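You operate a simulated robot arm through the tools that you are given. There is no shell and no other tool. Be economical: measure what you need, move in short steps, check, and stop when the job is done.

The job below is to be done with a simulated robot arm. You get a single attempt, and the scene is never put back.

TASK
Put things in order on the folding table. At the end: the grey paper wad stands on top of the purple pack of berries; the bottle marked lime is on the yellow clip box (marked "CLIPS"); the teal scrubbing pad stands where the yellow drip spout (marked "2") stood; the yellow drip spout is on the short board; whatever was shut is shut again. Leave all else as you found it, and nothing knocked over.

Only the result counts: the job must be done as asked and must still hold three seconds after the hand-in. Knocking over, shifting, dropping, spilling or breaking anything else fails it.

THE ROBOT
A 7-joint arm with a two-finger parallel gripper, fixed in place. Base frame: the origin is at the foot of the arm, x ahead of it, y to its left, z up; the work surface is at about z = 0. Units: mm, degrees, N and s.
With the tool pointing down near the work surface it reaches from about 220 to 580 mm from the base axis. Its first joint turns from -66.0 to 66.0 degrees. Payload 2.5 kg.
Tool frame: the origin (TCP) lies between the finger pads and is the grasp point; the fingertips stand 23 mm ahead of it; z points along the fingers, y is the line along which they close. Largest opening 94 mm; finger width 38, thickness 10; the body of the gripper, 54 by 96 mm, starts 39 mm behind the TCP.
Orientation is that of the tool frame in the base frame, as [roll, pitch, yaw] about the fixed x, y, z axes, in that order (R = Rz(yaw) Ry(pitch) Rx(roll)). With the fingers straight down and closing along the base's y, the tool's x points along the base's -x, its y along +y and its z along -z.

THE INTERFACE
- The arm moves only by the tool drive_tool. Its argument "increments" is a list of rows, each a list of 7 numbers: the shift along the tool's x, y, z in units of 200 mm (1.0 is 200 mm), then the turn, a rotation vector about the tool's x, y, z in units of 90 degrees (1.0 is 90 degrees), then the finger opening in mm, from 0 to 94. In form: [[x, y, z, rx, ry, rz, gripper], ...]. A call has 1 to 8 rows; each row is the pose to reach, as a shift and turn from the pose commanded when the call began, along the tool's axes at that moment. A call with a number of a shift or a turn outside -1 to 1 is refused whole. Each row takes 0.2 s and may step no farther than 50 mm and 8.6 degrees from the row before; otherwise, or with a gripper value out of range, the whole call is refused. A pose out of reach is approached as far as the arm can. The call stops where the force on the tool passes 40 N (or 10 N more than at its start, if that is more) or the arm is blocked; 0.2 s more then pass. The fingers move at their own pace (about 108 mm/s each) and stop on an object; they squeeze with about 24 N. The grip force told is the motor's: it shows also when the fingers shut on nothing. Time passes only in rows, and 0.2 s behind the last, so rows that repeat a pose let the fingers close. The reply holds the time, the measured pose of the TCP, the force on the tool along the base axes, the opening and the grip force, in the units named above and with some noise.
- Cameras (640 x 400 px; columns grow to the right, rows downward): "scene" is fixed at [100.4, -395.9, 551.7]; the picture's right is [0.94, -0.34, 0.00], its down [-0.17, -0.48, -0.86] and it looks along [0.29, 0.81, -0.51] (base axes); focal length 313 px, centre (320, 200). "wrist" rides on the gripper at [86, 16, -74] in the tool frame; the picture's right is [-0.18, 0.98, 0.00], its down [-0.58, -0.11, -0.81] and it looks along [-0.79, -0.15, 0.59] (tool axes); focal length 243 px, centre (320, 200). There is no depth. A picture from a camera that has moved, and an enlarged one, comes with that camera's place and axes in the base frame and with its lens.
- get_image(camera): a new picture of that camera. The clock stands still meanwhile.
- close_up(camera, box): a new picture of the part [left, top, right, bottom] of that camera's present view, enlarged. The clock stands still meanwhile.
- sign_off(): hands the job in; it is judged then, once.

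Go step by step. Nothing tells you positions but the pictures and the camera data: compare them with the known pose of the tool, close in by small moves and look again before you grip or let go. The budget is 120 turns and 84 pictures, counting those below and the enlarged ones. Unless the task says otherwise, let go and move clear before handing in, and close with one line.

The tools are called after "Call:" as a command line: name --pt "numbers of a row" for each row, then --argument value for the rest, lists and objects as JSON in quotes. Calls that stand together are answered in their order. drive_tool: Moves the arm, as the interface text tells. Its arguments: {"type":"object","properties":{"increments":{"type":"array","items":{"type":"array","items":{"type":"number"}}}},"required":["increments"]} The other tools are called the same way: get_image (camera) takes a picture; close_up (camera, box) takes an enlarged picture of a part of a camera's view; sign_off () hands the job in.

At the start:

```text
time_s: 0.0
tool_pos: [405.6, 100.1, 397.4]
tcp_rot: [-180.0, 0.0, 180.0]
wrist_force: [-0.2, 0.0, -0.1]
width: 94.0
gripper_force: 0.0
```

scene: 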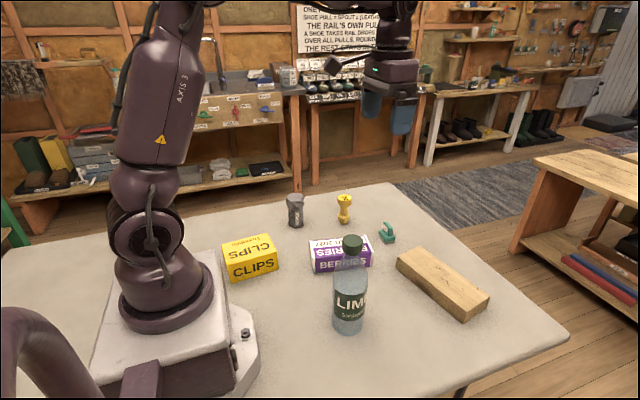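
wrist: 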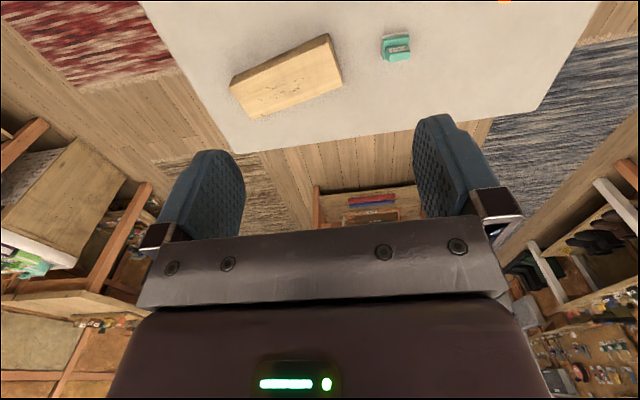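

I see the table with clip box, berries pack, lime bottle, spout, grey wad, teal pad and a board. I take enlarged pictures to measure them first.

Call:
close_up --camera "scene" --box '[200, 180, 360, 280]'

Call:
close_up --camera "scene" --box '[300, 180, 500, 340]'

Call:
close_up --camera "scene" --box '[280, 0, 440, 100]'

```text
4.00 times, centred on (280, 230) of scene
camera zoom: at [100.4, -395.9, 551.7], right [0.94, -0.34, 0.0], down [-0.17, -0.48, -0.86], along [0.29, 0.81, -0.51], focal length 1252 px, centre (480, 80)
```

zoom: 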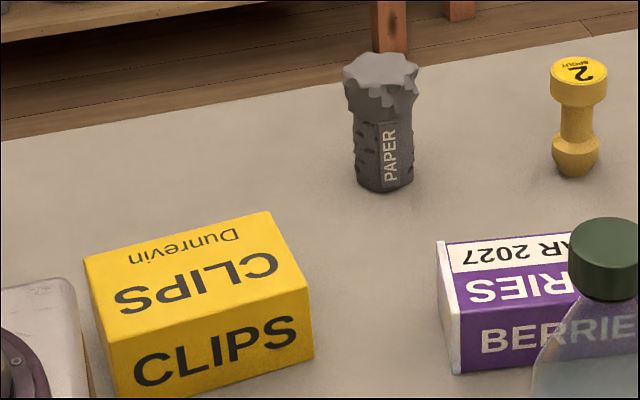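

```text
2.50 times, centred on (400, 260) of scene
camera zoom: at [100.4, -395.9, 551.7], right [0.94, -0.34, 0.0], down [-0.17, -0.48, -0.86], along [0.29, 0.81, -0.51], focal length 783 px, centre (120, 50)
```

zoom: 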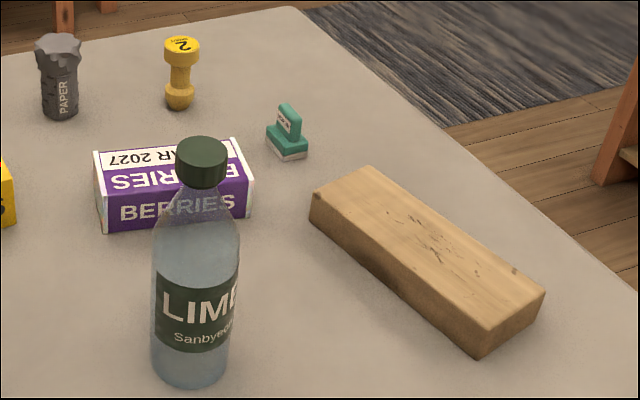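

```text
4.00 times, centred on (360, 50) of scene
camera zoom: at [100.4, -395.9, 551.7], right [0.94, -0.34, 0.0], down [-0.17, -0.48, -0.86], along [0.29, 0.81, -0.51], focal length 1252 px, centre (160, 800)
```

zoom: 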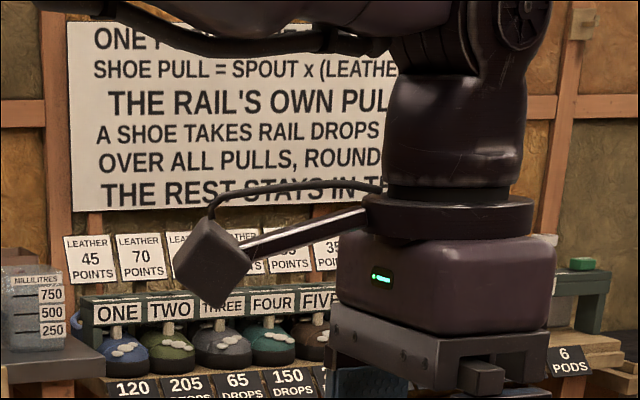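

Everything is located roughly from the scene camera (spout ≈ (442,332), wad ≈ (294,360), pad ≈ (519,205), bottle ≈ (299,−16), board centre ≈ (534,7)). I first move above the spout to refine with the wrist camera.

Call:
drive_tool --pt "0 0.1625 0.125 0 0 0 94" --pt "0 0.325 0.25 0 0 0 94" --pt "0 0.4875 0.375 0 0 0 94" --pt "0 0.65 0.5 0 0 0 94" --pt "0 0.8125 0.625 0 0 0 94" --pt "0 0.975 0.75 0 0 0 94" --pt "0.03 1 0.9 0 0 0 94"

Call:
get_image --camera "wrist"

Call:
get_image --camera "scene"

```text
time_s: 1.6
tool_pos: [398.1, 301.4, 217.7]
tcp_rot: [180.0, 0.0, 179.9]
wrist_force: [0.0, 0.4, 0.4]
width: 94.1
gripper_force: 0.1
```

```text
78 pictures are left
camera wrist: at [312.6, 317.5, 291.1], right [0.18, 0.98, 0.0], down [0.58, -0.11, 0.81], along [0.79, -0.15, -0.59], focal length 243 px, centre (320, 200)
```

wrist: 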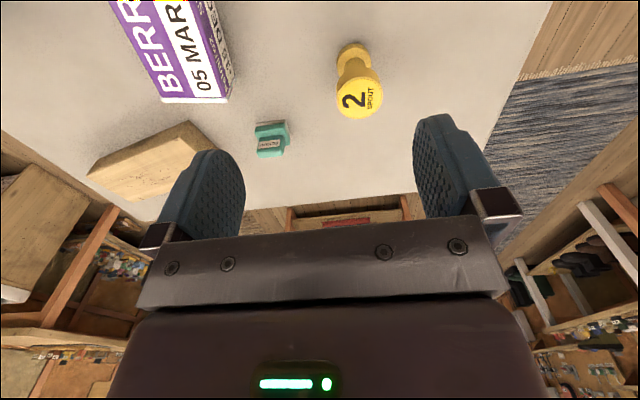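

```text
77 pictures are left
```

scene: 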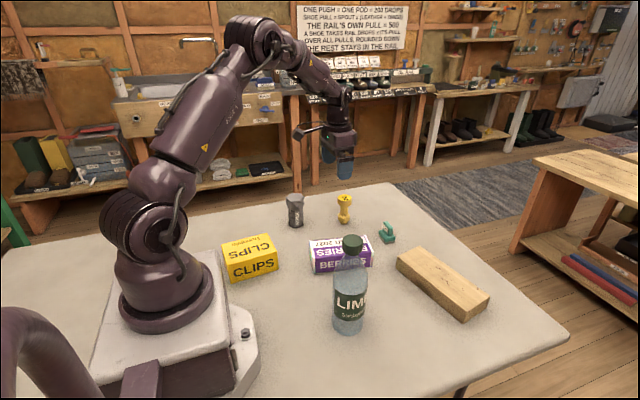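

The wrist view puts the spout at about (441,331), agreeing with the scene estimate. I move over it and lower partway.

Call:
drive_tool --pt "-0.1 0.08 0 0 0 0 94" --pt "-0.21 0.155 0.05 0 0 0 94" --pt "-0.21 0.155 0.25 0 0 0 94" --pt "-0.21 0.155 0.45 0 0 0 94" --pt "-0.21 0.155 0.5 0 0 0 94"

Call:
get_image --camera "wrist"

Call:
close_up --camera "scene" --box '[260, 130, 420, 230]'

```text
time_s: 2.8
tool_pos: [442.5, 333.5, 117.8]
tcp_rot: [-180.0, 0.0, 180.0]
wrist_force: [-0.2, 0.0, 0.4]
width: 94.0
gripper_force: 0.0
```

```text
76 pictures are left
camera wrist: at [356.5, 348.6, 191.4], right [0.18, 0.98, 0.0], down [0.58, -0.11, 0.81], along [0.79, -0.15, -0.59], focal length 243 px, centre (320, 200)
```

wrist: 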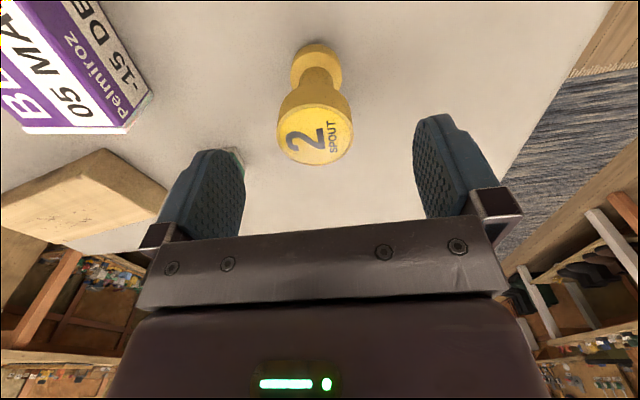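

```text
4.00 times, centred on (340, 180) of scene
camera zoom: at [100.4, -395.9, 551.7], right [0.94, -0.34, 0.0], down [-0.17, -0.48, -0.86], along [0.29, 0.81, -0.51], focal length 1252 px, centre (240, 280)
```

zoom: 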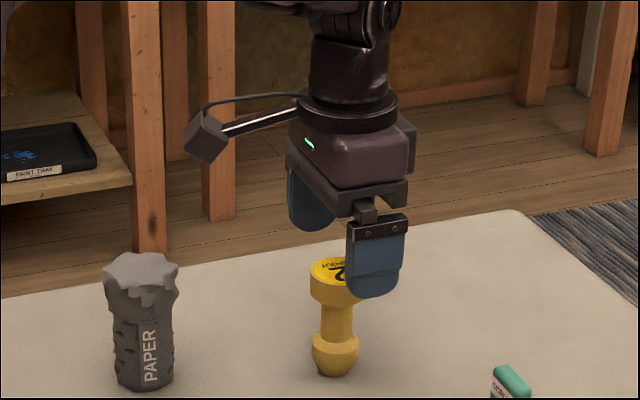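

The spout lies centred between the fingers. I lower to z≈70 and grip its top disc.

Call:
drive_tool --pt "0 0 0.12 0 0 0 94" --pt "0 0 0.237 0 0 0 94" --pt "0 0 0.237 0 0 0 30" --pt "0 0 0.237 0 0 0 30" --pt "0 0 0.237 0 0 0 30" --pt "0 0 0.237 0 0 0 30"

Call:
get_image --camera "wrist"

```text
time_s: 4.2
tool_pos: [440.1, 331.6, 70.7]
tcp_rot: [180.0, 0.0, -179.9]
wrist_force: [0.0, -0.3, 0.4]
width: 40.8
gripper_force: 24.0
```

```text
74 pictures are left
camera wrist: at [355.3, 348.5, 143.6], right [0.18, 0.98, 0.0], down [0.58, -0.11, 0.81], along [0.79, -0.15, -0.59], focal length 243 px, centre (320, 200)
```

wrist: 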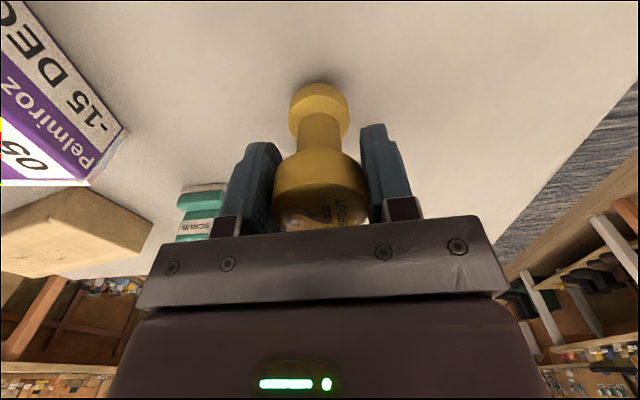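

The spout is gripped (40.8 mm). I lift it and carry it toward the board.

Call:
drive_tool --pt "0 0 -0.1 0 0 0 30" --pt "0 0 -0.3 0 0 0 30" --pt "0 0 -0.5 0 0 0 30" --pt "0 0 -0.65 0 0 0 30" --pt "-0.06 -0.2 -0.65 0 0 0 30" --pt "-0.12 -0.43 -0.65 0 0 0 30" --pt "-0.18 -0.66 -0.65 0 0 0 30" --pt "-0.24 -0.89 -0.65 0 0 0 30"

Call:
get_image --camera "wrist"

```text
time_s: 6.0
tool_pos: [488.3, 153.7, 201.2]
tcp_rot: [179.9, 0.1, -179.9]
wrist_force: [0.2, -0.3, -1.6]
width: 41.3
gripper_force: 24.2
```

```text
73 pictures are left
camera wrist: at [403.0, 170.8, 273.8], right [0.18, 0.98, 0.0], down [0.58, -0.11, 0.81], along [0.79, -0.15, -0.59], focal length 243 px, centre (320, 200)
```

wrist: 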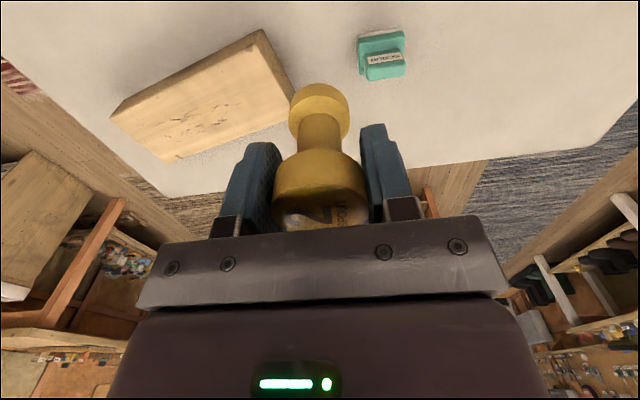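

The spout hangs straight; the board's centre is about (530,10). I move over it and lower part way.

Call:
drive_tool --pt "-0.064 -0.235 0 0 0 0 30" --pt "-0.128 -0.47 0 0 0 0 30" --pt "-0.192 -0.705 0 0 0 0 30" --pt "-0.192 -0.705 0.2 0 0 0 30" --pt "-0.192 -0.705 0.375 0 0 0 30"

Call:
close_up --camera "scene" --box '[360, 200, 520, 340]'

Call:
get_image --camera "wrist"

```text
time_s: 7.2
tool_pos: [529.5, 11.4, 123.8]
tcp_rot: [-180.0, 0.0, 180.0]
wrist_force: [0.2, -0.1, -1.5]
width: 41.0
gripper_force: 24.0
```

```text
2.86 times, centred on (440, 270) of scene
camera zoom: at [100.3, -395.9, 551.7], right [0.94, -0.34, 0.0], down [-0.17, -0.48, -0.86], along [0.29, 0.81, -0.51], focal length 894 px, centre (-23, 0)
```

zoom: 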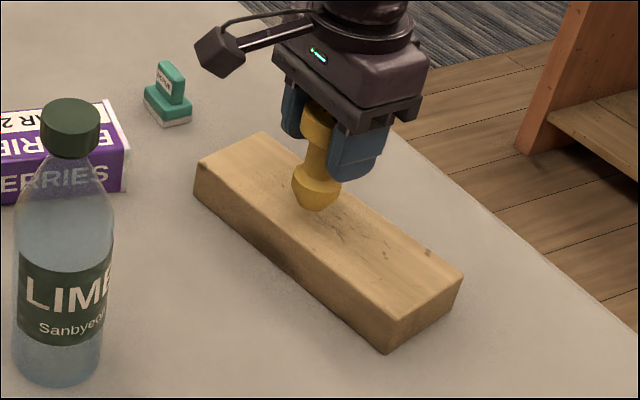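

```text
71 pictures are left
camera wrist: at [442.7, 27.3, 197.8], right [0.18, 0.98, 0.0], down [0.58, -0.11, 0.81], along [0.79, -0.15, -0.59], focal length 243 px, centre (320, 200)
```

wrist: 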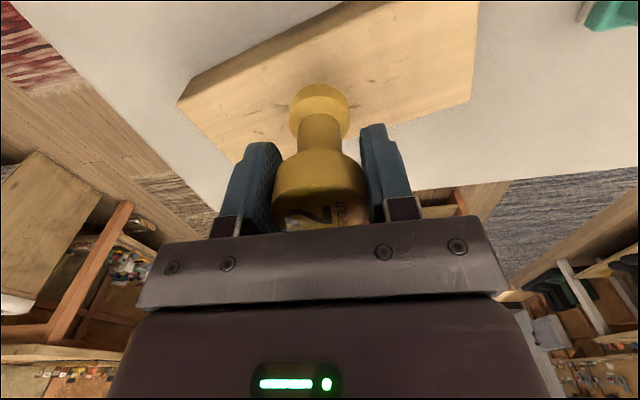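

Spout is over the middle of the board. I lower slowly until contact.

Call:
drive_tool --pt "0 0 0.03 0 0 0 30" --pt "0 0 0.05 0 0 0 30" --pt "0 0 0.06 0 0 0 30" --pt "0 0 0.065 0 0 0 30"

```text
time_s: 8.2
tool_pos: [529.7, 12.3, 111.8]
tcp_rot: [180.0, 0.0, -180.0]
wrist_force: [0.2, 0.0, -1.4]
width: 41.3
gripper_force: 24.0
```

Call:
drive_tool --pt "0 0 0.005 0 0 0 30" --pt "0 0 0.01 0 0 0 30"

```text
time_s: 8.8
tool_pos: [528.7, 12.4, 111.4]
tcp_rot: [-180.0, 0.0, 180.0]
wrist_force: [-0.4, -0.1, 3.0]
width: 41.4
gripper_force: 23.8
```

Contact is felt (force rose to +3 N), so the spout rests on the board. I release and rise.

Call:
drive_tool --pt "0 0 0 0 0 0 60" --pt "0 0 0 0 0 0 94" --pt "0 0 0 0 0 0 94" --pt "0 0 -0.1 0 0 0 94" --pt "0 0 -0.3 0 0 0 94" --pt "0 0 -0.5 0 0 0 94"

Call:
get_image --camera "scene"

```text
time_s: 10.2
tool_pos: [526.5, 11.8, 208.2]
tcp_rot: [179.9, 0.0, 180.0]
wrist_force: [-0.2, 0.1, -0.1]
width: 94.2
gripper_force: 0.1
```

```text
70 pictures are left
```

scene: 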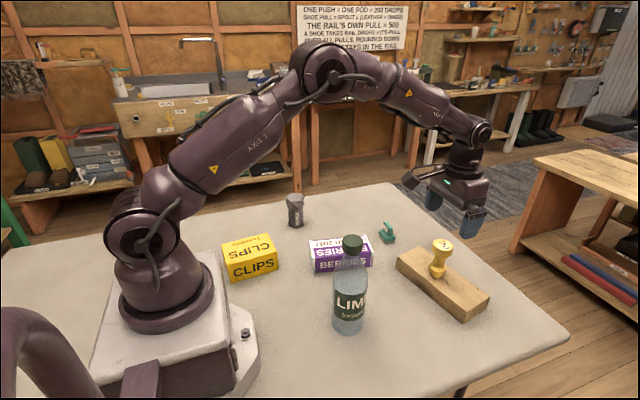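

The spout stands on the board. Now to the teal pad: I move near it and look.

Call:
drive_tool --pt "0.066 0.23 0 0 0 0 94" --pt "0.132 0.46 0 0 0 0 94" --pt "0.198 0.69 0 0 0 0 94" --pt "0.265 0.92 0 0 0 0 94"

Call:
get_image --camera "wrist"

Call:
close_up --camera "wrist" --box '[240, 20, 400, 120]'

Call:
close_up --camera "scene" --box '[348, 207, 428, 257]'

```text
time_s: 11.2
tool_pos: [477.2, 196.6, 208.5]
tcp_rot: [179.9, -0.1, -180.0]
wrist_force: [-0.2, 0.8, 0.2]
width: 93.8
gripper_force: 0.1
```

```text
69 pictures are left
camera wrist: at [391.1, 212.8, 282.3], right [0.18, 0.98, 0.0], down [0.58, -0.11, 0.81], along [0.79, -0.15, -0.59], focal length 243 px, centre (320, 200)
```

wrist: 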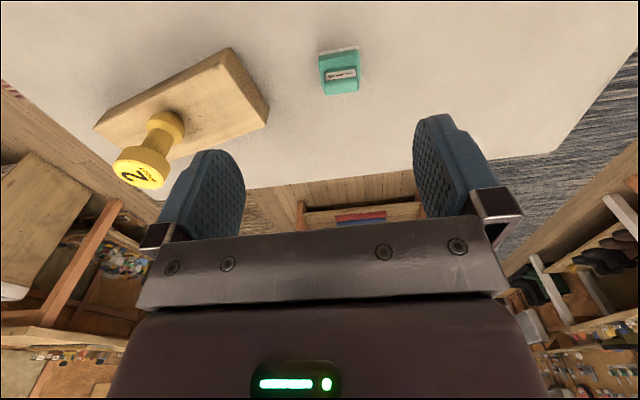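

```text
4.00 times, centred on (320, 70) of wrist
camera zoom: at [391.1, 212.8, 282.3], right [0.18, 0.98, 0.0], down [0.58, -0.11, 0.81], along [0.79, -0.15, -0.59], focal length 970 px, centre (320, 720)
```

zoom: 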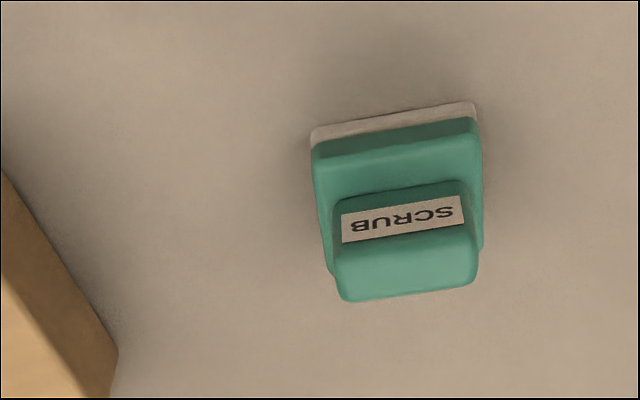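

```text
8.00 times, centred on (388, 232) of scene
camera zoom: at [100.3, -395.9, 551.7], right [0.94, -0.34, 0.0], down [-0.17, -0.48, -0.86], along [0.29, 0.81, -0.51], focal length 2504 px, centre (-224, -56)
```

zoom: 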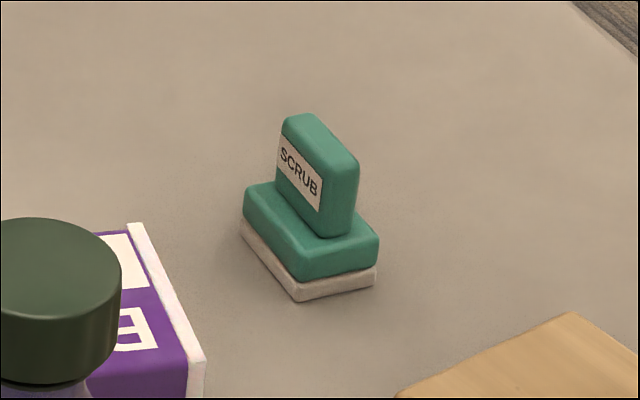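

The pad's handle top is at about (519,210,49), its long side along y. I move over it, lower partway and check.

Call:
drive_tool --pt "-0.11 0.035 0 0 0 0 94" --pt "-0.22 0.07 0.05 0 0 0 94" --pt "-0.22 0.07 0.25 0 0 0 94" --pt "-0.22 0.07 0.45 0 0 0 94" --pt "-0.22 0.07 0.6 0 0 0 70"

Call:
get_image --camera "wrist"

Call:
close_up --camera "scene" --box '[328, 177, 448, 257]'

```text
time_s: 12.4
tool_pos: [517.2, 211.0, 90.5]
tcp_rot: [180.0, 0.0, -179.9]
wrist_force: [-0.1, -0.4, -0.6]
width: 70.1
gripper_force: 0.1
```

```text
66 pictures are left
camera wrist: at [433.7, 226.5, 163.1], right [0.18, 0.98, 0.0], down [0.58, -0.11, 0.81], along [0.79, -0.15, -0.59], focal length 243 px, centre (320, 200)
```

wrist: 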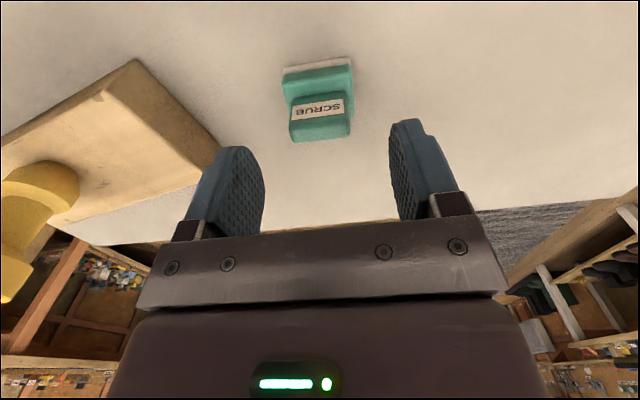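

```text
5.00 times, centred on (388, 217) of scene
camera zoom: at [100.3, -395.9, 551.7], right [0.94, -0.34, 0.0], down [-0.17, -0.48, -0.86], along [0.29, 0.81, -0.51], focal length 1565 px, centre (-20, 115)
```

zoom: 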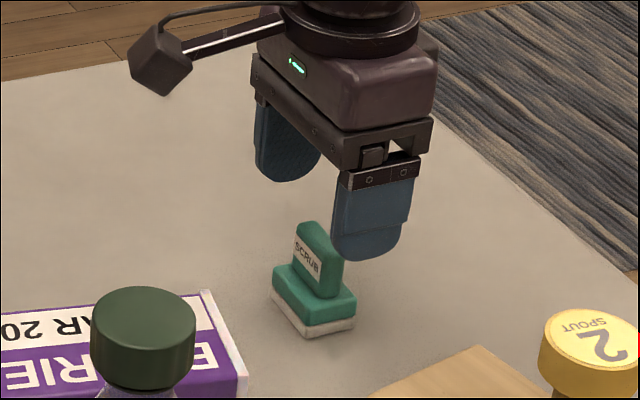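

The handle is centred between the fingers. I lower to z≈48 (tips just above the pad's base) and close.

Call:
drive_tool --pt "0 0.004 0.1 0 0 0 70" --pt "0 0.004 0.21 0 0 0 70" --pt "0 0.004 0.21 0 0 0 24" --pt "0 0.004 0.21 0 0 0 24" --pt "0 0.004 0.21 0 0 0 24"

Call:
get_image --camera "wrist"

```text
time_s: 13.6
tool_pos: [517.7, 208.9, 48.5]
tcp_rot: [-180.0, -0.1, -179.9]
wrist_force: [-0.1, 0.2, 0.9]
width: 35.0
gripper_force: 23.7
```

```text
64 pictures are left
camera wrist: at [433.3, 225.3, 121.7], right [0.18, 0.98, 0.0], down [0.58, -0.11, 0.81], along [0.79, -0.15, -0.59], focal length 243 px, centre (320, 200)
```

wrist: 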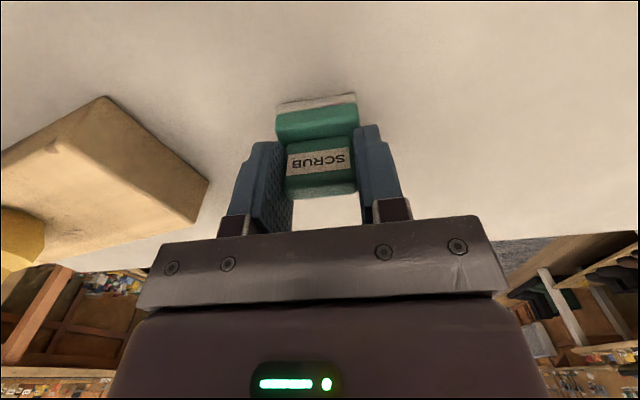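

Gripped at 35 mm. I lift and carry the pad to the spout's former place (442,331).

Call:
drive_tool --pt "0 0 -0.12 0 0 0 24" --pt "0 0 -0.3 0 0 0 24" --pt "0.13 0.2 -0.3 0 0 0 24" --pt "0.26 0.4 -0.3 0 0 0 24" --pt "0.385 0.6 -0.3 0 0 0 24" --pt "0.385 0.6 -0.15 0 0 0 24" --pt "0.385 0.6 -0.05 0 0 0 24"

Call:
get_image --camera "wrist"

Call:
close_up --camera "scene" --box '[260, 150, 420, 250]'

```text
time_s: 15.2
tool_pos: [439.9, 331.1, 57.5]
tcp_rot: [180.0, 0.0, 180.0]
wrist_force: [-0.3, 0.2, -0.5]
width: 35.0
gripper_force: 23.9
```

```text
63 pictures are left
camera wrist: at [354.9, 348.0, 130.6], right [0.18, 0.98, 0.0], down [0.58, -0.11, 0.81], along [0.79, -0.15, -0.59], focal length 243 px, centre (320, 200)
```

wrist: 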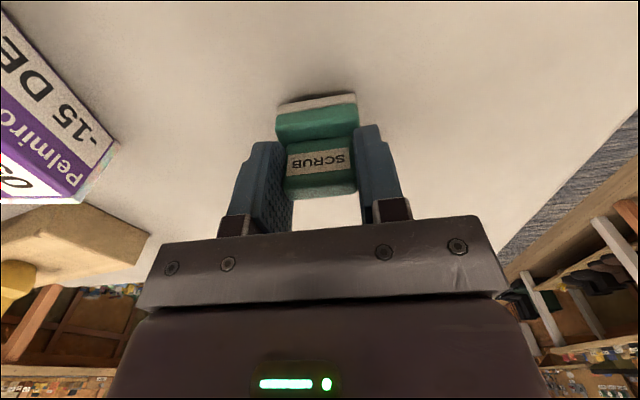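

```text
4.00 times, centred on (340, 200) of scene
camera zoom: at [100.4, -395.8, 551.7], right [0.94, -0.34, 0.0], down [-0.17, -0.48, -0.86], along [0.29, 0.81, -0.51], focal length 1252 px, centre (240, 200)
```

zoom: 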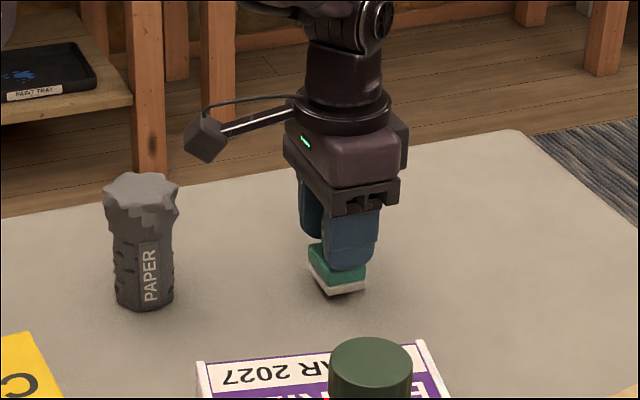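

Pad hangs 10 mm above the spout's place. I lower it to contact.

Call:
drive_tool --pt "0 0 0.025 0 0 0 24" --pt "0 0 0.04 0 0 0 24" --pt "0 0 0.047 0 0 0 24" --pt "0 0 0.05 0 0 0 24"

```text
time_s: 16.2
tool_pos: [441.8, 330.6, 48.9]
tcp_rot: [180.0, 0.1, -179.9]
wrist_force: [-1.5, -1.6, 6.6]
width: 35.1
gripper_force: 24.6
```

Contact. I release and rise, then head to the wad.

Call:
drive_tool --pt "0 0 0.05 0 0 0 60" --pt "0 0 0.05 0 0 0 70" --pt "0 0 -0.1 0 0 0 70" --pt "0 0 -0.3 0 0 0 94" --pt "0 0 -0.54 0 0 0 94" --pt "0 0 -0.75 0 0 0 94"

Call:
drive_tool --pt "0.23 0.01 0 0 0 0 94" --pt "0.46 0.03 0 0 0 0 94" --pt "0.69 0.05 0 0 0 0 94" --pt "0.9 0.1 0 0 0 0 94"

Call:
get_image --camera "wrist"

Call:
get_image --camera "scene"

```text
time_s: 17.6
tool_pos: [440.0, 329.3, 197.1]
tcp_rot: [-179.8, -0.2, 180.0]
wrist_force: [-1.0, -1.2, 0.1]
width: 94.0
gripper_force: 0.1
```

```text
time_s: 18.6
tool_pos: [261.1, 351.9, 198.7]
tcp_rot: [-180.0, -0.1, 179.8]
wrist_force: [-0.2, 0.0, -0.2]
width: 94.4
gripper_force: 0.1
```

```text
61 pictures are left
camera wrist: at [175.6, 367.7, 271.8], right [0.19, 0.98, 0.0], down [0.58, -0.11, 0.81], along [0.79, -0.15, -0.59], focal length 243 px, centre (320, 200)
```

wrist: 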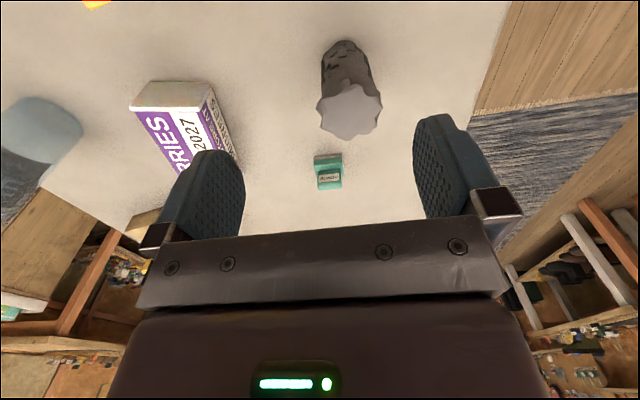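

```text
60 pictures are left
```

scene: 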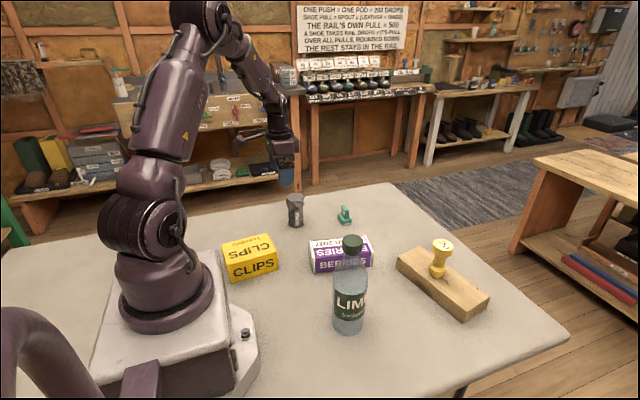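

The wad's axis comes out at about (297.5,370), height ≈94. I move over it, lower partway and check.

Call:
drive_tool --pt "-0.09 0.05 0 0 0 0 94" --pt "-0.1775 0.095 0 0 0 0 94" --pt "-0.1775 0.095 0.2 0 0 0 94" --pt "-0.1775 0.095 0.34 0 0 0 94"

Call:
get_image --camera "wrist"

Call:
close_up --camera "scene" --box '[220, 140, 380, 240]'

```text
time_s: 19.6
tool_pos: [296.9, 370.4, 129.7]
tcp_rot: [180.0, 0.0, 179.8]
wrist_force: [-0.3, -0.3, -0.4]
width: 93.5
gripper_force: 0.1
```

```text
59 pictures are left
camera wrist: at [211.7, 387.0, 203.5], right [0.18, 0.98, 0.0], down [0.58, -0.11, 0.81], along [0.79, -0.15, -0.59], focal length 243 px, centre (320, 200)
```

wrist: 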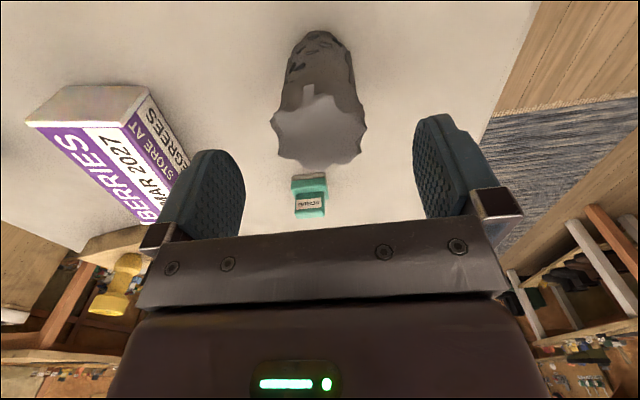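

```text
4.00 times, centred on (300, 190) of scene
camera zoom: at [100.3, -395.9, 551.7], right [0.94, -0.34, 0.0], down [-0.17, -0.48, -0.86], along [0.29, 0.81, -0.51], focal length 1252 px, centre (400, 240)
```

zoom: 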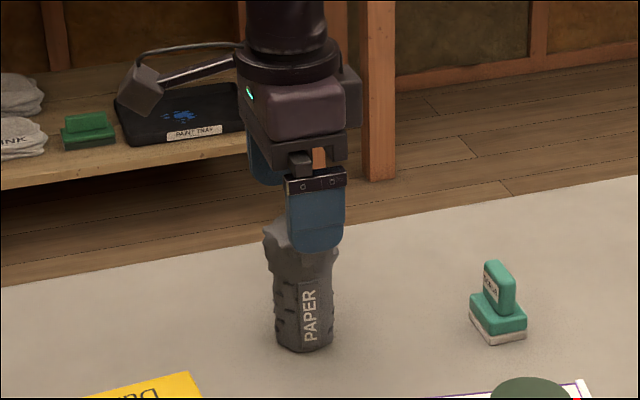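

Centred. I lower to z≈72 and close on the wad's upper part.

Call:
drive_tool --pt "0 0 0.15 0 0 0 94" --pt "0 0 0.29 0 0 0 94" --pt "0 0 0.29 0 0 0 75" --pt "0 0 0.29 0 0 0 60" --pt "0 0 0.29 0 0 0 36" --pt "0 0 0.29 0 0 0 36" --pt "0 0 0.29 0 0 0 36"

Call:
get_image --camera "wrist"

Call:
close_up --camera "scene" --box '[220, 140, 380, 240]'

```text
time_s: 21.2
tool_pos: [299.1, 367.6, 72.7]
tcp_rot: [-180.0, 0.0, -179.9]
wrist_force: [0.2, -0.2, 0.0]
width: 45.6
gripper_force: 24.4
```

```text
57 pictures are left
camera wrist: at [213.2, 385.0, 145.9], right [0.18, 0.98, 0.0], down [0.58, -0.11, 0.81], along [0.79, -0.15, -0.59], focal length 243 px, centre (320, 200)
```

wrist: 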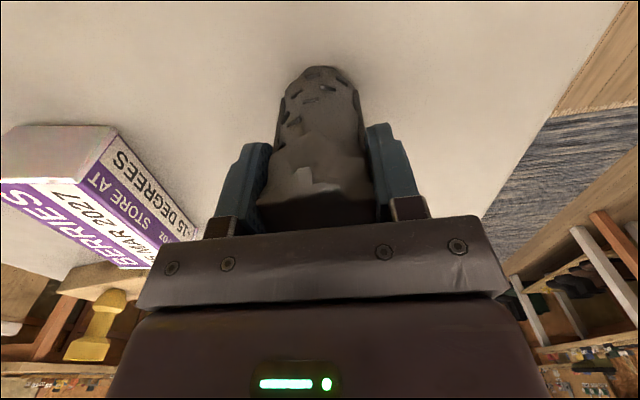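

```text
4.00 times, centred on (300, 190) of scene
camera zoom: at [100.4, -395.9, 551.7], right [0.94, -0.34, 0.0], down [-0.17, -0.48, -0.86], along [0.29, 0.81, -0.51], focal length 1252 px, centre (400, 240)
```

zoom: 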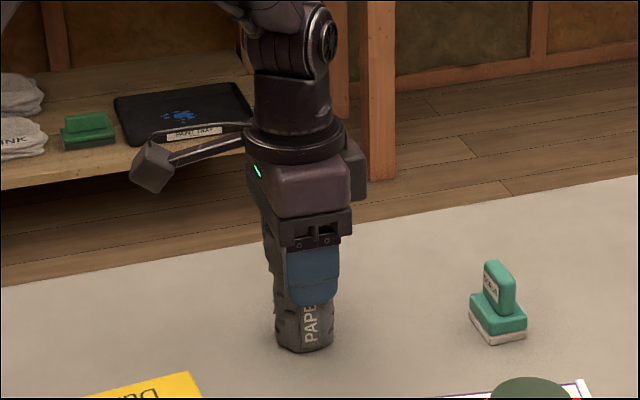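

Gripped at 45.6 mm. I lift and carry toward the berries pack.

Call:
drive_tool --pt "0 0 -0.1 0 0 0 36" --pt "0 0 -0.3 0 0 0 36" --pt "0 0 -0.5 0 0 0 36" --pt "0 0 -0.64 0 0 0 36" --pt "-0.05 -0.2 -0.64 0 0 0 36" --pt "-0.1 -0.4 -0.64 0 0 0 36" --pt "-0.1 -0.6 -0.64 0 0 0 36"

Call:
get_image --camera "wrist"

Call:
get_image --camera "scene"

```text
time_s: 22.8
tool_pos: [318.3, 252.2, 200.7]
tcp_rot: [-180.0, 0.0, -180.0]
wrist_force: [-0.4, -0.8, -0.2]
width: 45.2
gripper_force: 23.4
```

```text
55 pictures are left
camera wrist: at [232.3, 267.4, 274.4], right [0.18, 0.98, 0.0], down [0.58, -0.11, 0.81], along [0.79, -0.15, -0.59], focal length 243 px, centre (320, 200)
```

wrist: 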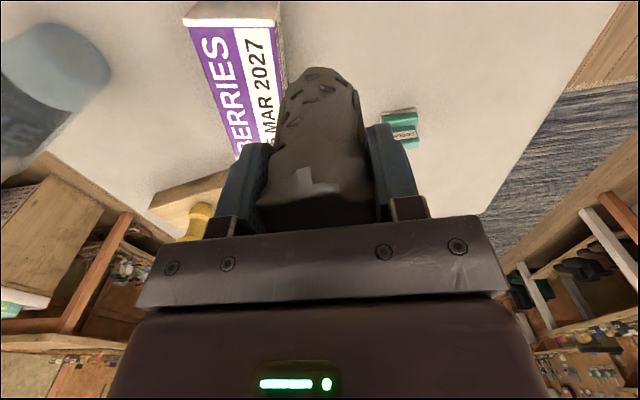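

```text
54 pictures are left
```

scene: 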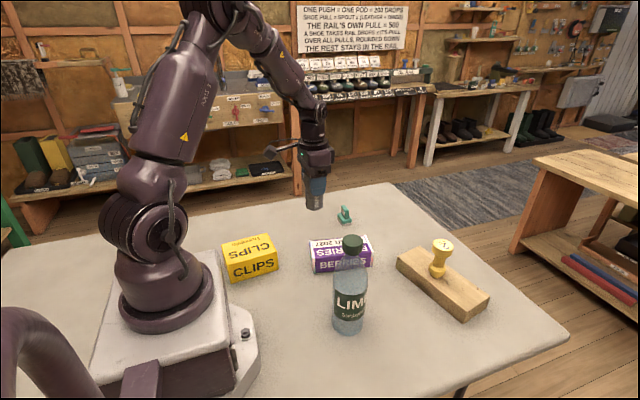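

The pack's centre is confirmed near (362,169.5), top z≈48. I move the wad above it and lower to 10 mm clearance.

Call:
drive_tool --pt "-0.11 -0.2 0 0 0 0 36" --pt "-0.2225 -0.4025 0 0 0 0 36" --pt "-0.2225 -0.4025 0.2 0 0 0 36" --pt "-0.2225 -0.4025 0.34 0 0 0 36"

Call:
get_image --camera "wrist"

Call:
close_up --camera "scene" --box '[280, 160, 440, 290]'

```text
time_s: 23.8
tool_pos: [360.9, 169.5, 130.3]
tcp_rot: [-180.0, 0.1, 180.0]
wrist_force: [0.0, -0.5, -1.2]
width: 45.4
gripper_force: 24.2
```

```text
53 pictures are left
camera wrist: at [275.1, 186.6, 204.8], right [0.18, 0.98, 0.0], down [0.58, -0.11, 0.81], along [0.79, -0.15, -0.59], focal length 243 px, centre (320, 200)
```

wrist: 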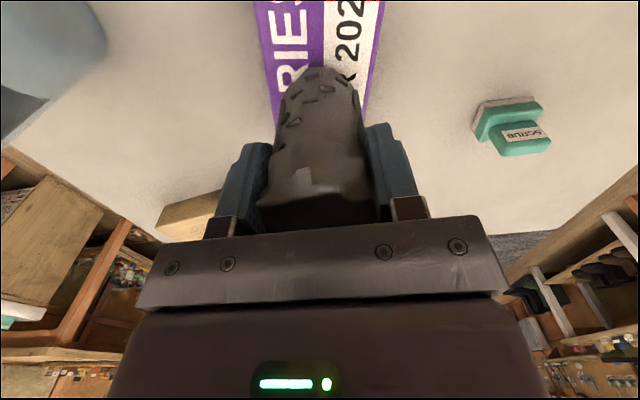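

```text
3.08 times, centred on (360, 225) of scene
camera zoom: at [100.3, -395.9, 551.7], right [0.94, -0.34, 0.0], down [-0.17, -0.48, -0.86], along [0.29, 0.81, -0.51], focal length 963 px, centre (197, 123)
```

zoom: 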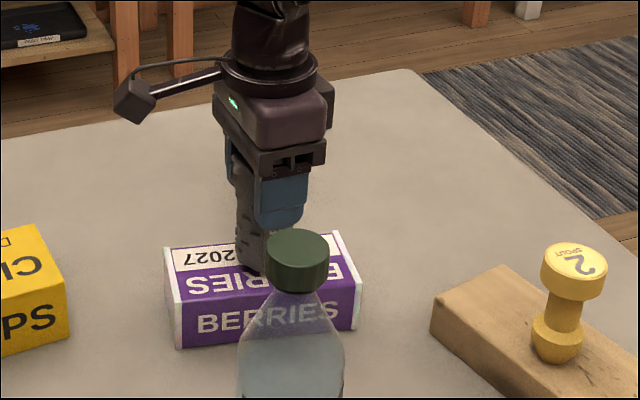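

Centred over the pack. I lower slowly until contact.

Call:
drive_tool --pt "0 0 0.025 0 0 0 36" --pt "0 0 0.04 0 0 0 36" --pt "0 0 0.048 0 0 0 36"

```text
time_s: 24.6
tool_pos: [360.9, 169.4, 123.4]
tcp_rot: [-180.0, 0.0, 179.9]
wrist_force: [-2.4, -0.8, 5.6]
width: 45.2
gripper_force: 23.9
```

Contact (5.6 N). I open the fingers and rise straight up.

Call:
drive_tool --pt "0 0 0.046 0 0 0 55" --pt "0 0 0.046 0 0 0 80" --pt "0 0 0.046 0 0 0 94" --pt "0 0 0.046 0 0 0 94" --pt "0 0 -0.1 0 0 0 94" --pt "0 0 -0.3 0 0 0 94" --pt "0 0 -0.5 0 0 0 94"

Call:
get_image --camera "scene"

```text
time_s: 26.2
tool_pos: [359.8, 169.3, 221.4]
tcp_rot: [179.9, 0.1, -180.0]
wrist_force: [0.9, -1.0, 0.1]
width: 93.9
gripper_force: 0.1
```

```text
51 pictures are left
```

scene: 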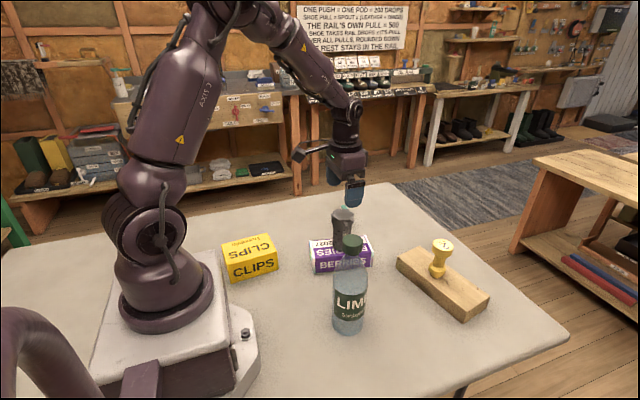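

The wad stands on the pack. Next is the bottle: I rise well clear and move behind it to look.

Call:
drive_tool --pt "0 0 -0.2 0 0 0 94" --pt "0 0 -0.4 0 0 0 94" --pt "0 0 -0.6 0 0 0 94" --pt "0.1 -0.185 -0.6 0 0 0 94" --pt "0.2 -0.37 -0.6 0 0 0 94" --pt "0.3 -0.555 -0.6 0 0 0 94" --pt "0.4 -0.74 -0.6 0 0 0 94" --pt "0.485 -0.925 -0.6 0 0 0 94"

Call:
get_image --camera "wrist"

Call:
close_up --camera "scene" --box '[290, 200, 450, 350]'

```text
time_s: 28.0
tool_pos: [265.7, -13.9, 342.4]
tcp_rot: [-180.0, 0.0, 180.0]
wrist_force: [0.3, 0.1, 0.2]
width: 94.0
gripper_force: 0.0
```

```text
50 pictures are left
camera wrist: at [181.0, 2.7, 415.0], right [0.18, 0.98, 0.0], down [0.58, -0.11, 0.81], along [0.79, -0.15, -0.59], focal length 243 px, centre (320, 200)
```

wrist: 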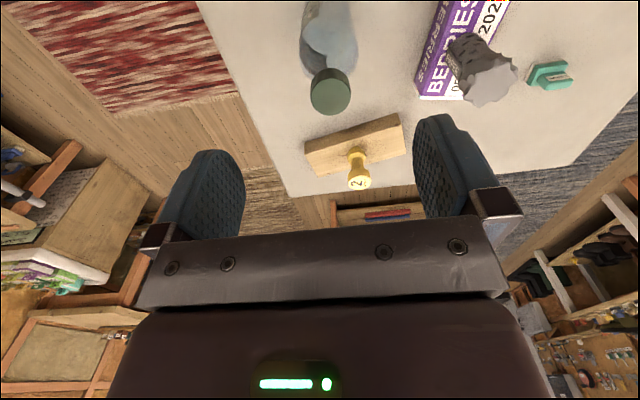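

```text
2.67 times, centred on (370, 275) of scene
camera zoom: at [100.4, -395.8, 551.7], right [0.94, -0.34, 0.0], down [-0.17, -0.48, -0.86], along [0.29, 0.81, -0.51], focal length 835 px, centre (187, 0)
```

zoom: 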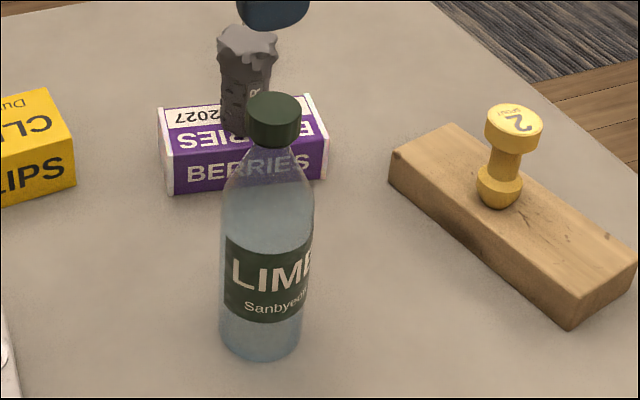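

The cap's top is at about (299,−12,216), 34 mm wide. I move over it with the fingers just above the cap and check.

Call:
drive_tool --pt "-0.085 0.01 0 0 0 0 94" --pt "-0.17 0.0175 0 0 0 0 94" --pt "-0.17 0.0175 0.2 0 0 0 94" --pt "-0.17 0.0175 0.42 0 0 0 94"

Call:
get_image --camera "wrist"

Call:
close_up --camera "scene" --box '[270, 160, 430, 300]'

```text
time_s: 29.0
tool_pos: [302.0, -12.1, 257.8]
tcp_rot: [-180.0, 0.0, 180.0]
wrist_force: [-0.1, 0.3, 0.1]
width: 94.0
gripper_force: 0.1
```

```text
48 pictures are left
camera wrist: at [216.0, 3.5, 331.2], right [0.18, 0.98, 0.0], down [0.58, -0.11, 0.81], along [0.79, -0.15, -0.59], focal length 243 px, centre (320, 200)
```

wrist: 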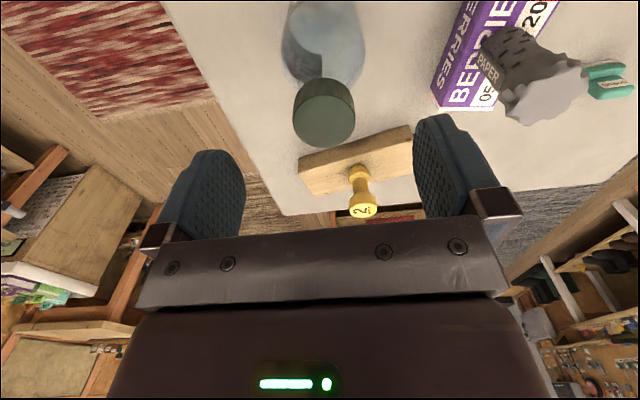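

```text
2.86 times, centred on (350, 230) of scene
camera zoom: at [100.3, -395.9, 551.7], right [0.94, -0.34, 0.0], down [-0.17, -0.48, -0.86], along [0.29, 0.81, -0.51], focal length 894 px, centre (234, 114)
```

zoom: 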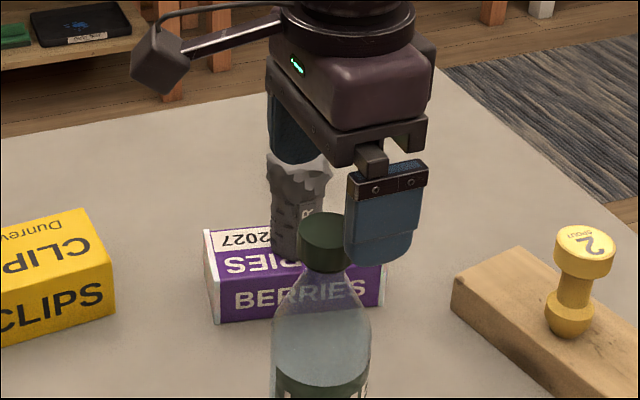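

The cap is close to centred (~2 mm off in y, corrected). I lower to z≈211 and close on the cap.

Call:
drive_tool --pt "0 0.008 0.12 0 0 0 94" --pt "0 0.008 0.237 0 0 0 94" --pt "0 0.008 0.237 0 0 0 60" --pt "0 0.008 0.237 0 0 0 45" --pt "0 0.008 0.237 0 0 0 24" --pt "0 0.008 0.237 0 0 0 24" --pt "0 0.008 0.237 0 0 0 24"

Call:
close_up --camera "scene" --box '[270, 190, 430, 350]'

Call:
get_image --camera "wrist"

```text
time_s: 30.6
tool_pos: [298.9, -9.7, 210.0]
tcp_rot: [180.0, 0.0, -180.0]
wrist_force: [0.0, 0.4, -0.2]
width: 33.9
gripper_force: 24.1
```

```text
2.50 times, centred on (350, 270) of scene
camera zoom: at [100.4, -395.9, 551.7], right [0.94, -0.34, 0.0], down [-0.17, -0.48, -0.86], along [0.29, 0.81, -0.51], focal length 783 px, centre (245, 25)
```

zoom: 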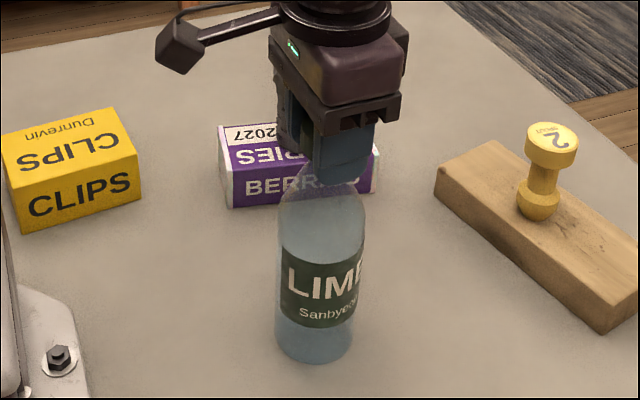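

```text
45 pictures are left
camera wrist: at [214.3, 5.5, 282.8], right [0.18, 0.98, 0.0], down [0.58, -0.11, 0.81], along [0.79, -0.15, -0.59], focal length 243 px, centre (320, 200)
```

wrist: 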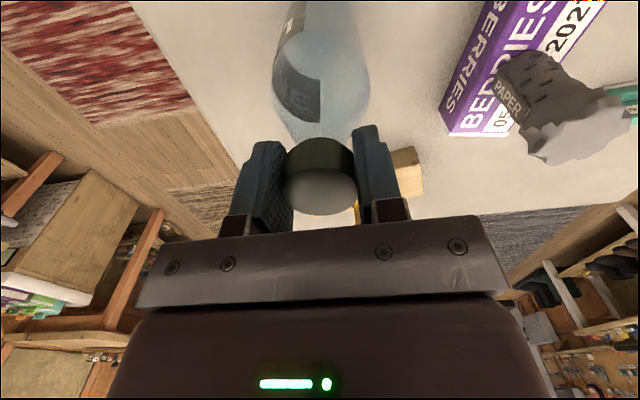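

Cap gripped (33.9 mm). I lift gently and check that the whole bottle comes up.

Call:
drive_tool --pt "0 0 -0.02 0 0 0 24" --pt "0 0 -0.05 0 0 0 24" --pt "0 0 -0.1 0 0 0 24" --pt "0 0 -0.2 0 0 0 24" --pt "0 0 -0.2 0 0 0 24"

Call:
close_up --camera "scene" --box '[240, 150, 440, 350]'

```text
time_s: 31.8
tool_pos: [299.2, -10.1, 252.4]
tcp_rot: [-179.9, 0.0, 180.0]
wrist_force: [-0.2, 0.5, -0.6]
width: 34.0
gripper_force: 23.9
```

```text
2.00 times, centred on (340, 250) of scene
camera zoom: at [100.3, -395.9, 551.7], right [0.94, -0.34, 0.0], down [-0.17, -0.48, -0.86], along [0.29, 0.81, -0.51], focal length 626 px, centre (280, 100)
```

zoom: 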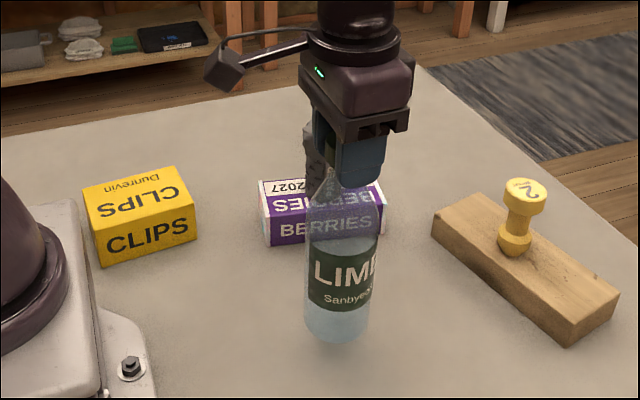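

The bottle lifted as a whole. I raise it further and swing toward the clip box, turning the wrist with the arm.

Call:
drive_tool --pt "0 0 -0.17 0 0 -0.07 24" --pt "0 0 -0.35 0 0 -0.14 24" --pt "0.08 0.127 -0.37 0 0 -0.21 24" --pt "0.16 0.253 -0.37 0 0 -0.28 24" --pt "0.24 0.38 -0.37 0 0 -0.35 24" --pt "0.32 0.507 -0.37 0 0 -0.42 24" --pt "0.4 0.633 -0.37 0 0 -0.49 24" --pt "0.48 0.76 -0.37 0 0 -0.56 24"

Call:
get_image --camera "scene"

Call:
get_image --camera "wrist"

```text
time_s: 33.6
tool_pos: [201.5, 141.8, 325.5]
tcp_rot: [180.0, 0.0, -129.4]
wrist_force: [0.1, -0.1, -0.9]
width: 33.9
gripper_force: 23.8
```

```text
43 pictures are left
```

scene: 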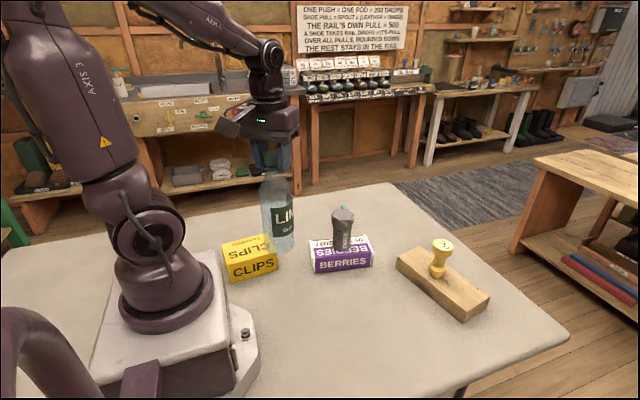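

```text
42 pictures are left
camera wrist: at [134.6, 85.7, 398.3], right [-0.64, 0.77, 0.0], down [0.45, 0.38, 0.81], along [0.62, 0.52, -0.59], focal length 243 px, centre (320, 200)
```

wrist: 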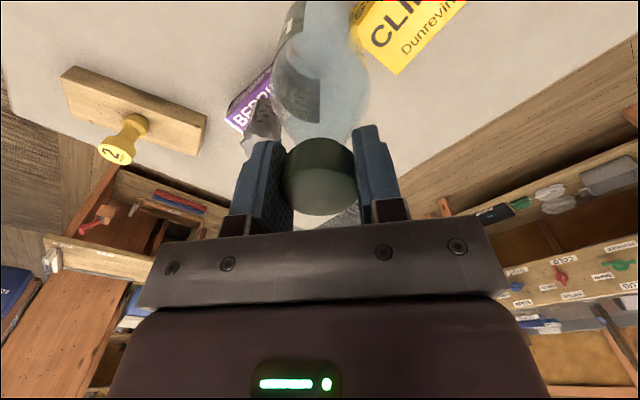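

The box corner seen agrees with my estimate. I move the bottle over the box centre (142,233) and lower to about 12 mm above it.

Call:
drive_tool --pt "-0.053 0.175 0 0 0 0 24" --pt "-0.105 0.35 0 0 0 0 24" --pt "-0.158 0.526 0 0 0 0 24" --pt "-0.158 0.526 0.12 0 0 0 24" --pt "-0.158 0.526 0.235 0 0 0 24"

Call:
get_image --camera "scene"

Call:
close_up --camera "scene" --box '[170, 140, 330, 300]'

Call:
get_image --camera "wrist"

```text
time_s: 34.8
tool_pos: [141.3, 234.0, 276.8]
tcp_rot: [180.0, 0.0, -129.7]
wrist_force: [-0.3, 0.5, 0.0]
width: 33.9
gripper_force: 24.0
```

```text
41 pictures are left
```

scene: 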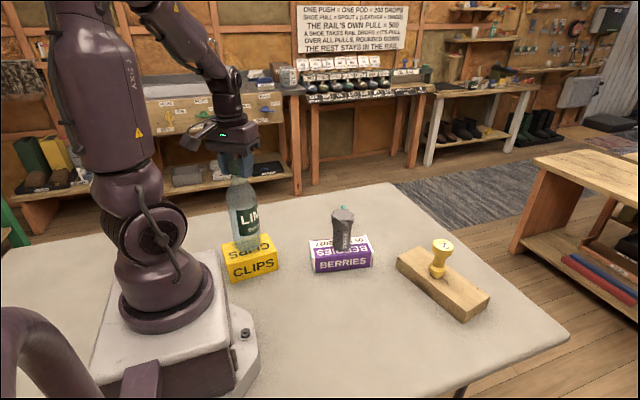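

```text
2.50 times, centred on (250, 220) of scene
camera zoom: at [100.3, -395.9, 551.7], right [0.94, -0.34, 0.0], down [-0.17, -0.48, -0.86], along [0.29, 0.81, -0.51], focal length 783 px, centre (495, 150)
```

zoom: 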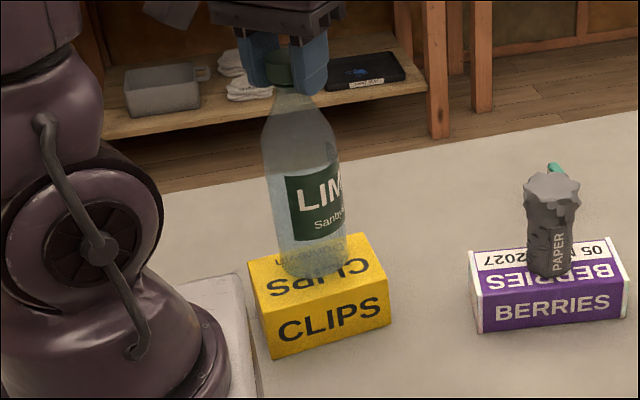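

```text
39 pictures are left
camera wrist: at [74.1, 178.1, 350.7], right [-0.64, 0.77, 0.0], down [0.45, 0.38, 0.81], along [0.62, 0.52, -0.59], focal length 243 px, centre (320, 200)
```

wrist: 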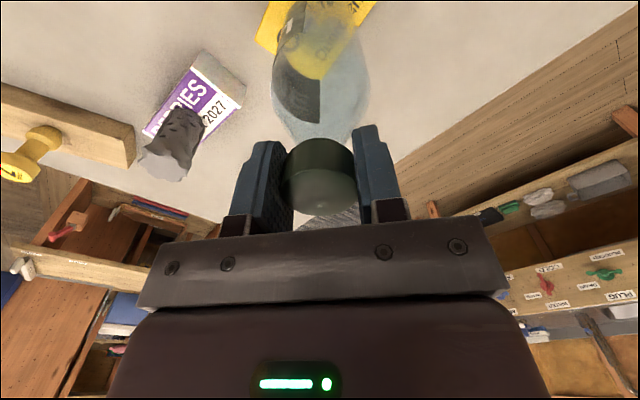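

The bottle is above the box's middle. I lower slowly to contact.

Call:
drive_tool --pt "0 0 0.03 0 0 0 24" --pt "0 0 0.045 0 0 0 24" --pt "0 0 0.055 0 0 0 24" --pt "0 0 0.06 0 0 0 24"

```text
time_s: 35.8
tool_pos: [142.5, 234.5, 268.0]
tcp_rot: [180.0, 0.4, -129.6]
wrist_force: [-1.2, -1.9, 32.6]
width: 34.1
gripper_force: 24.2
```

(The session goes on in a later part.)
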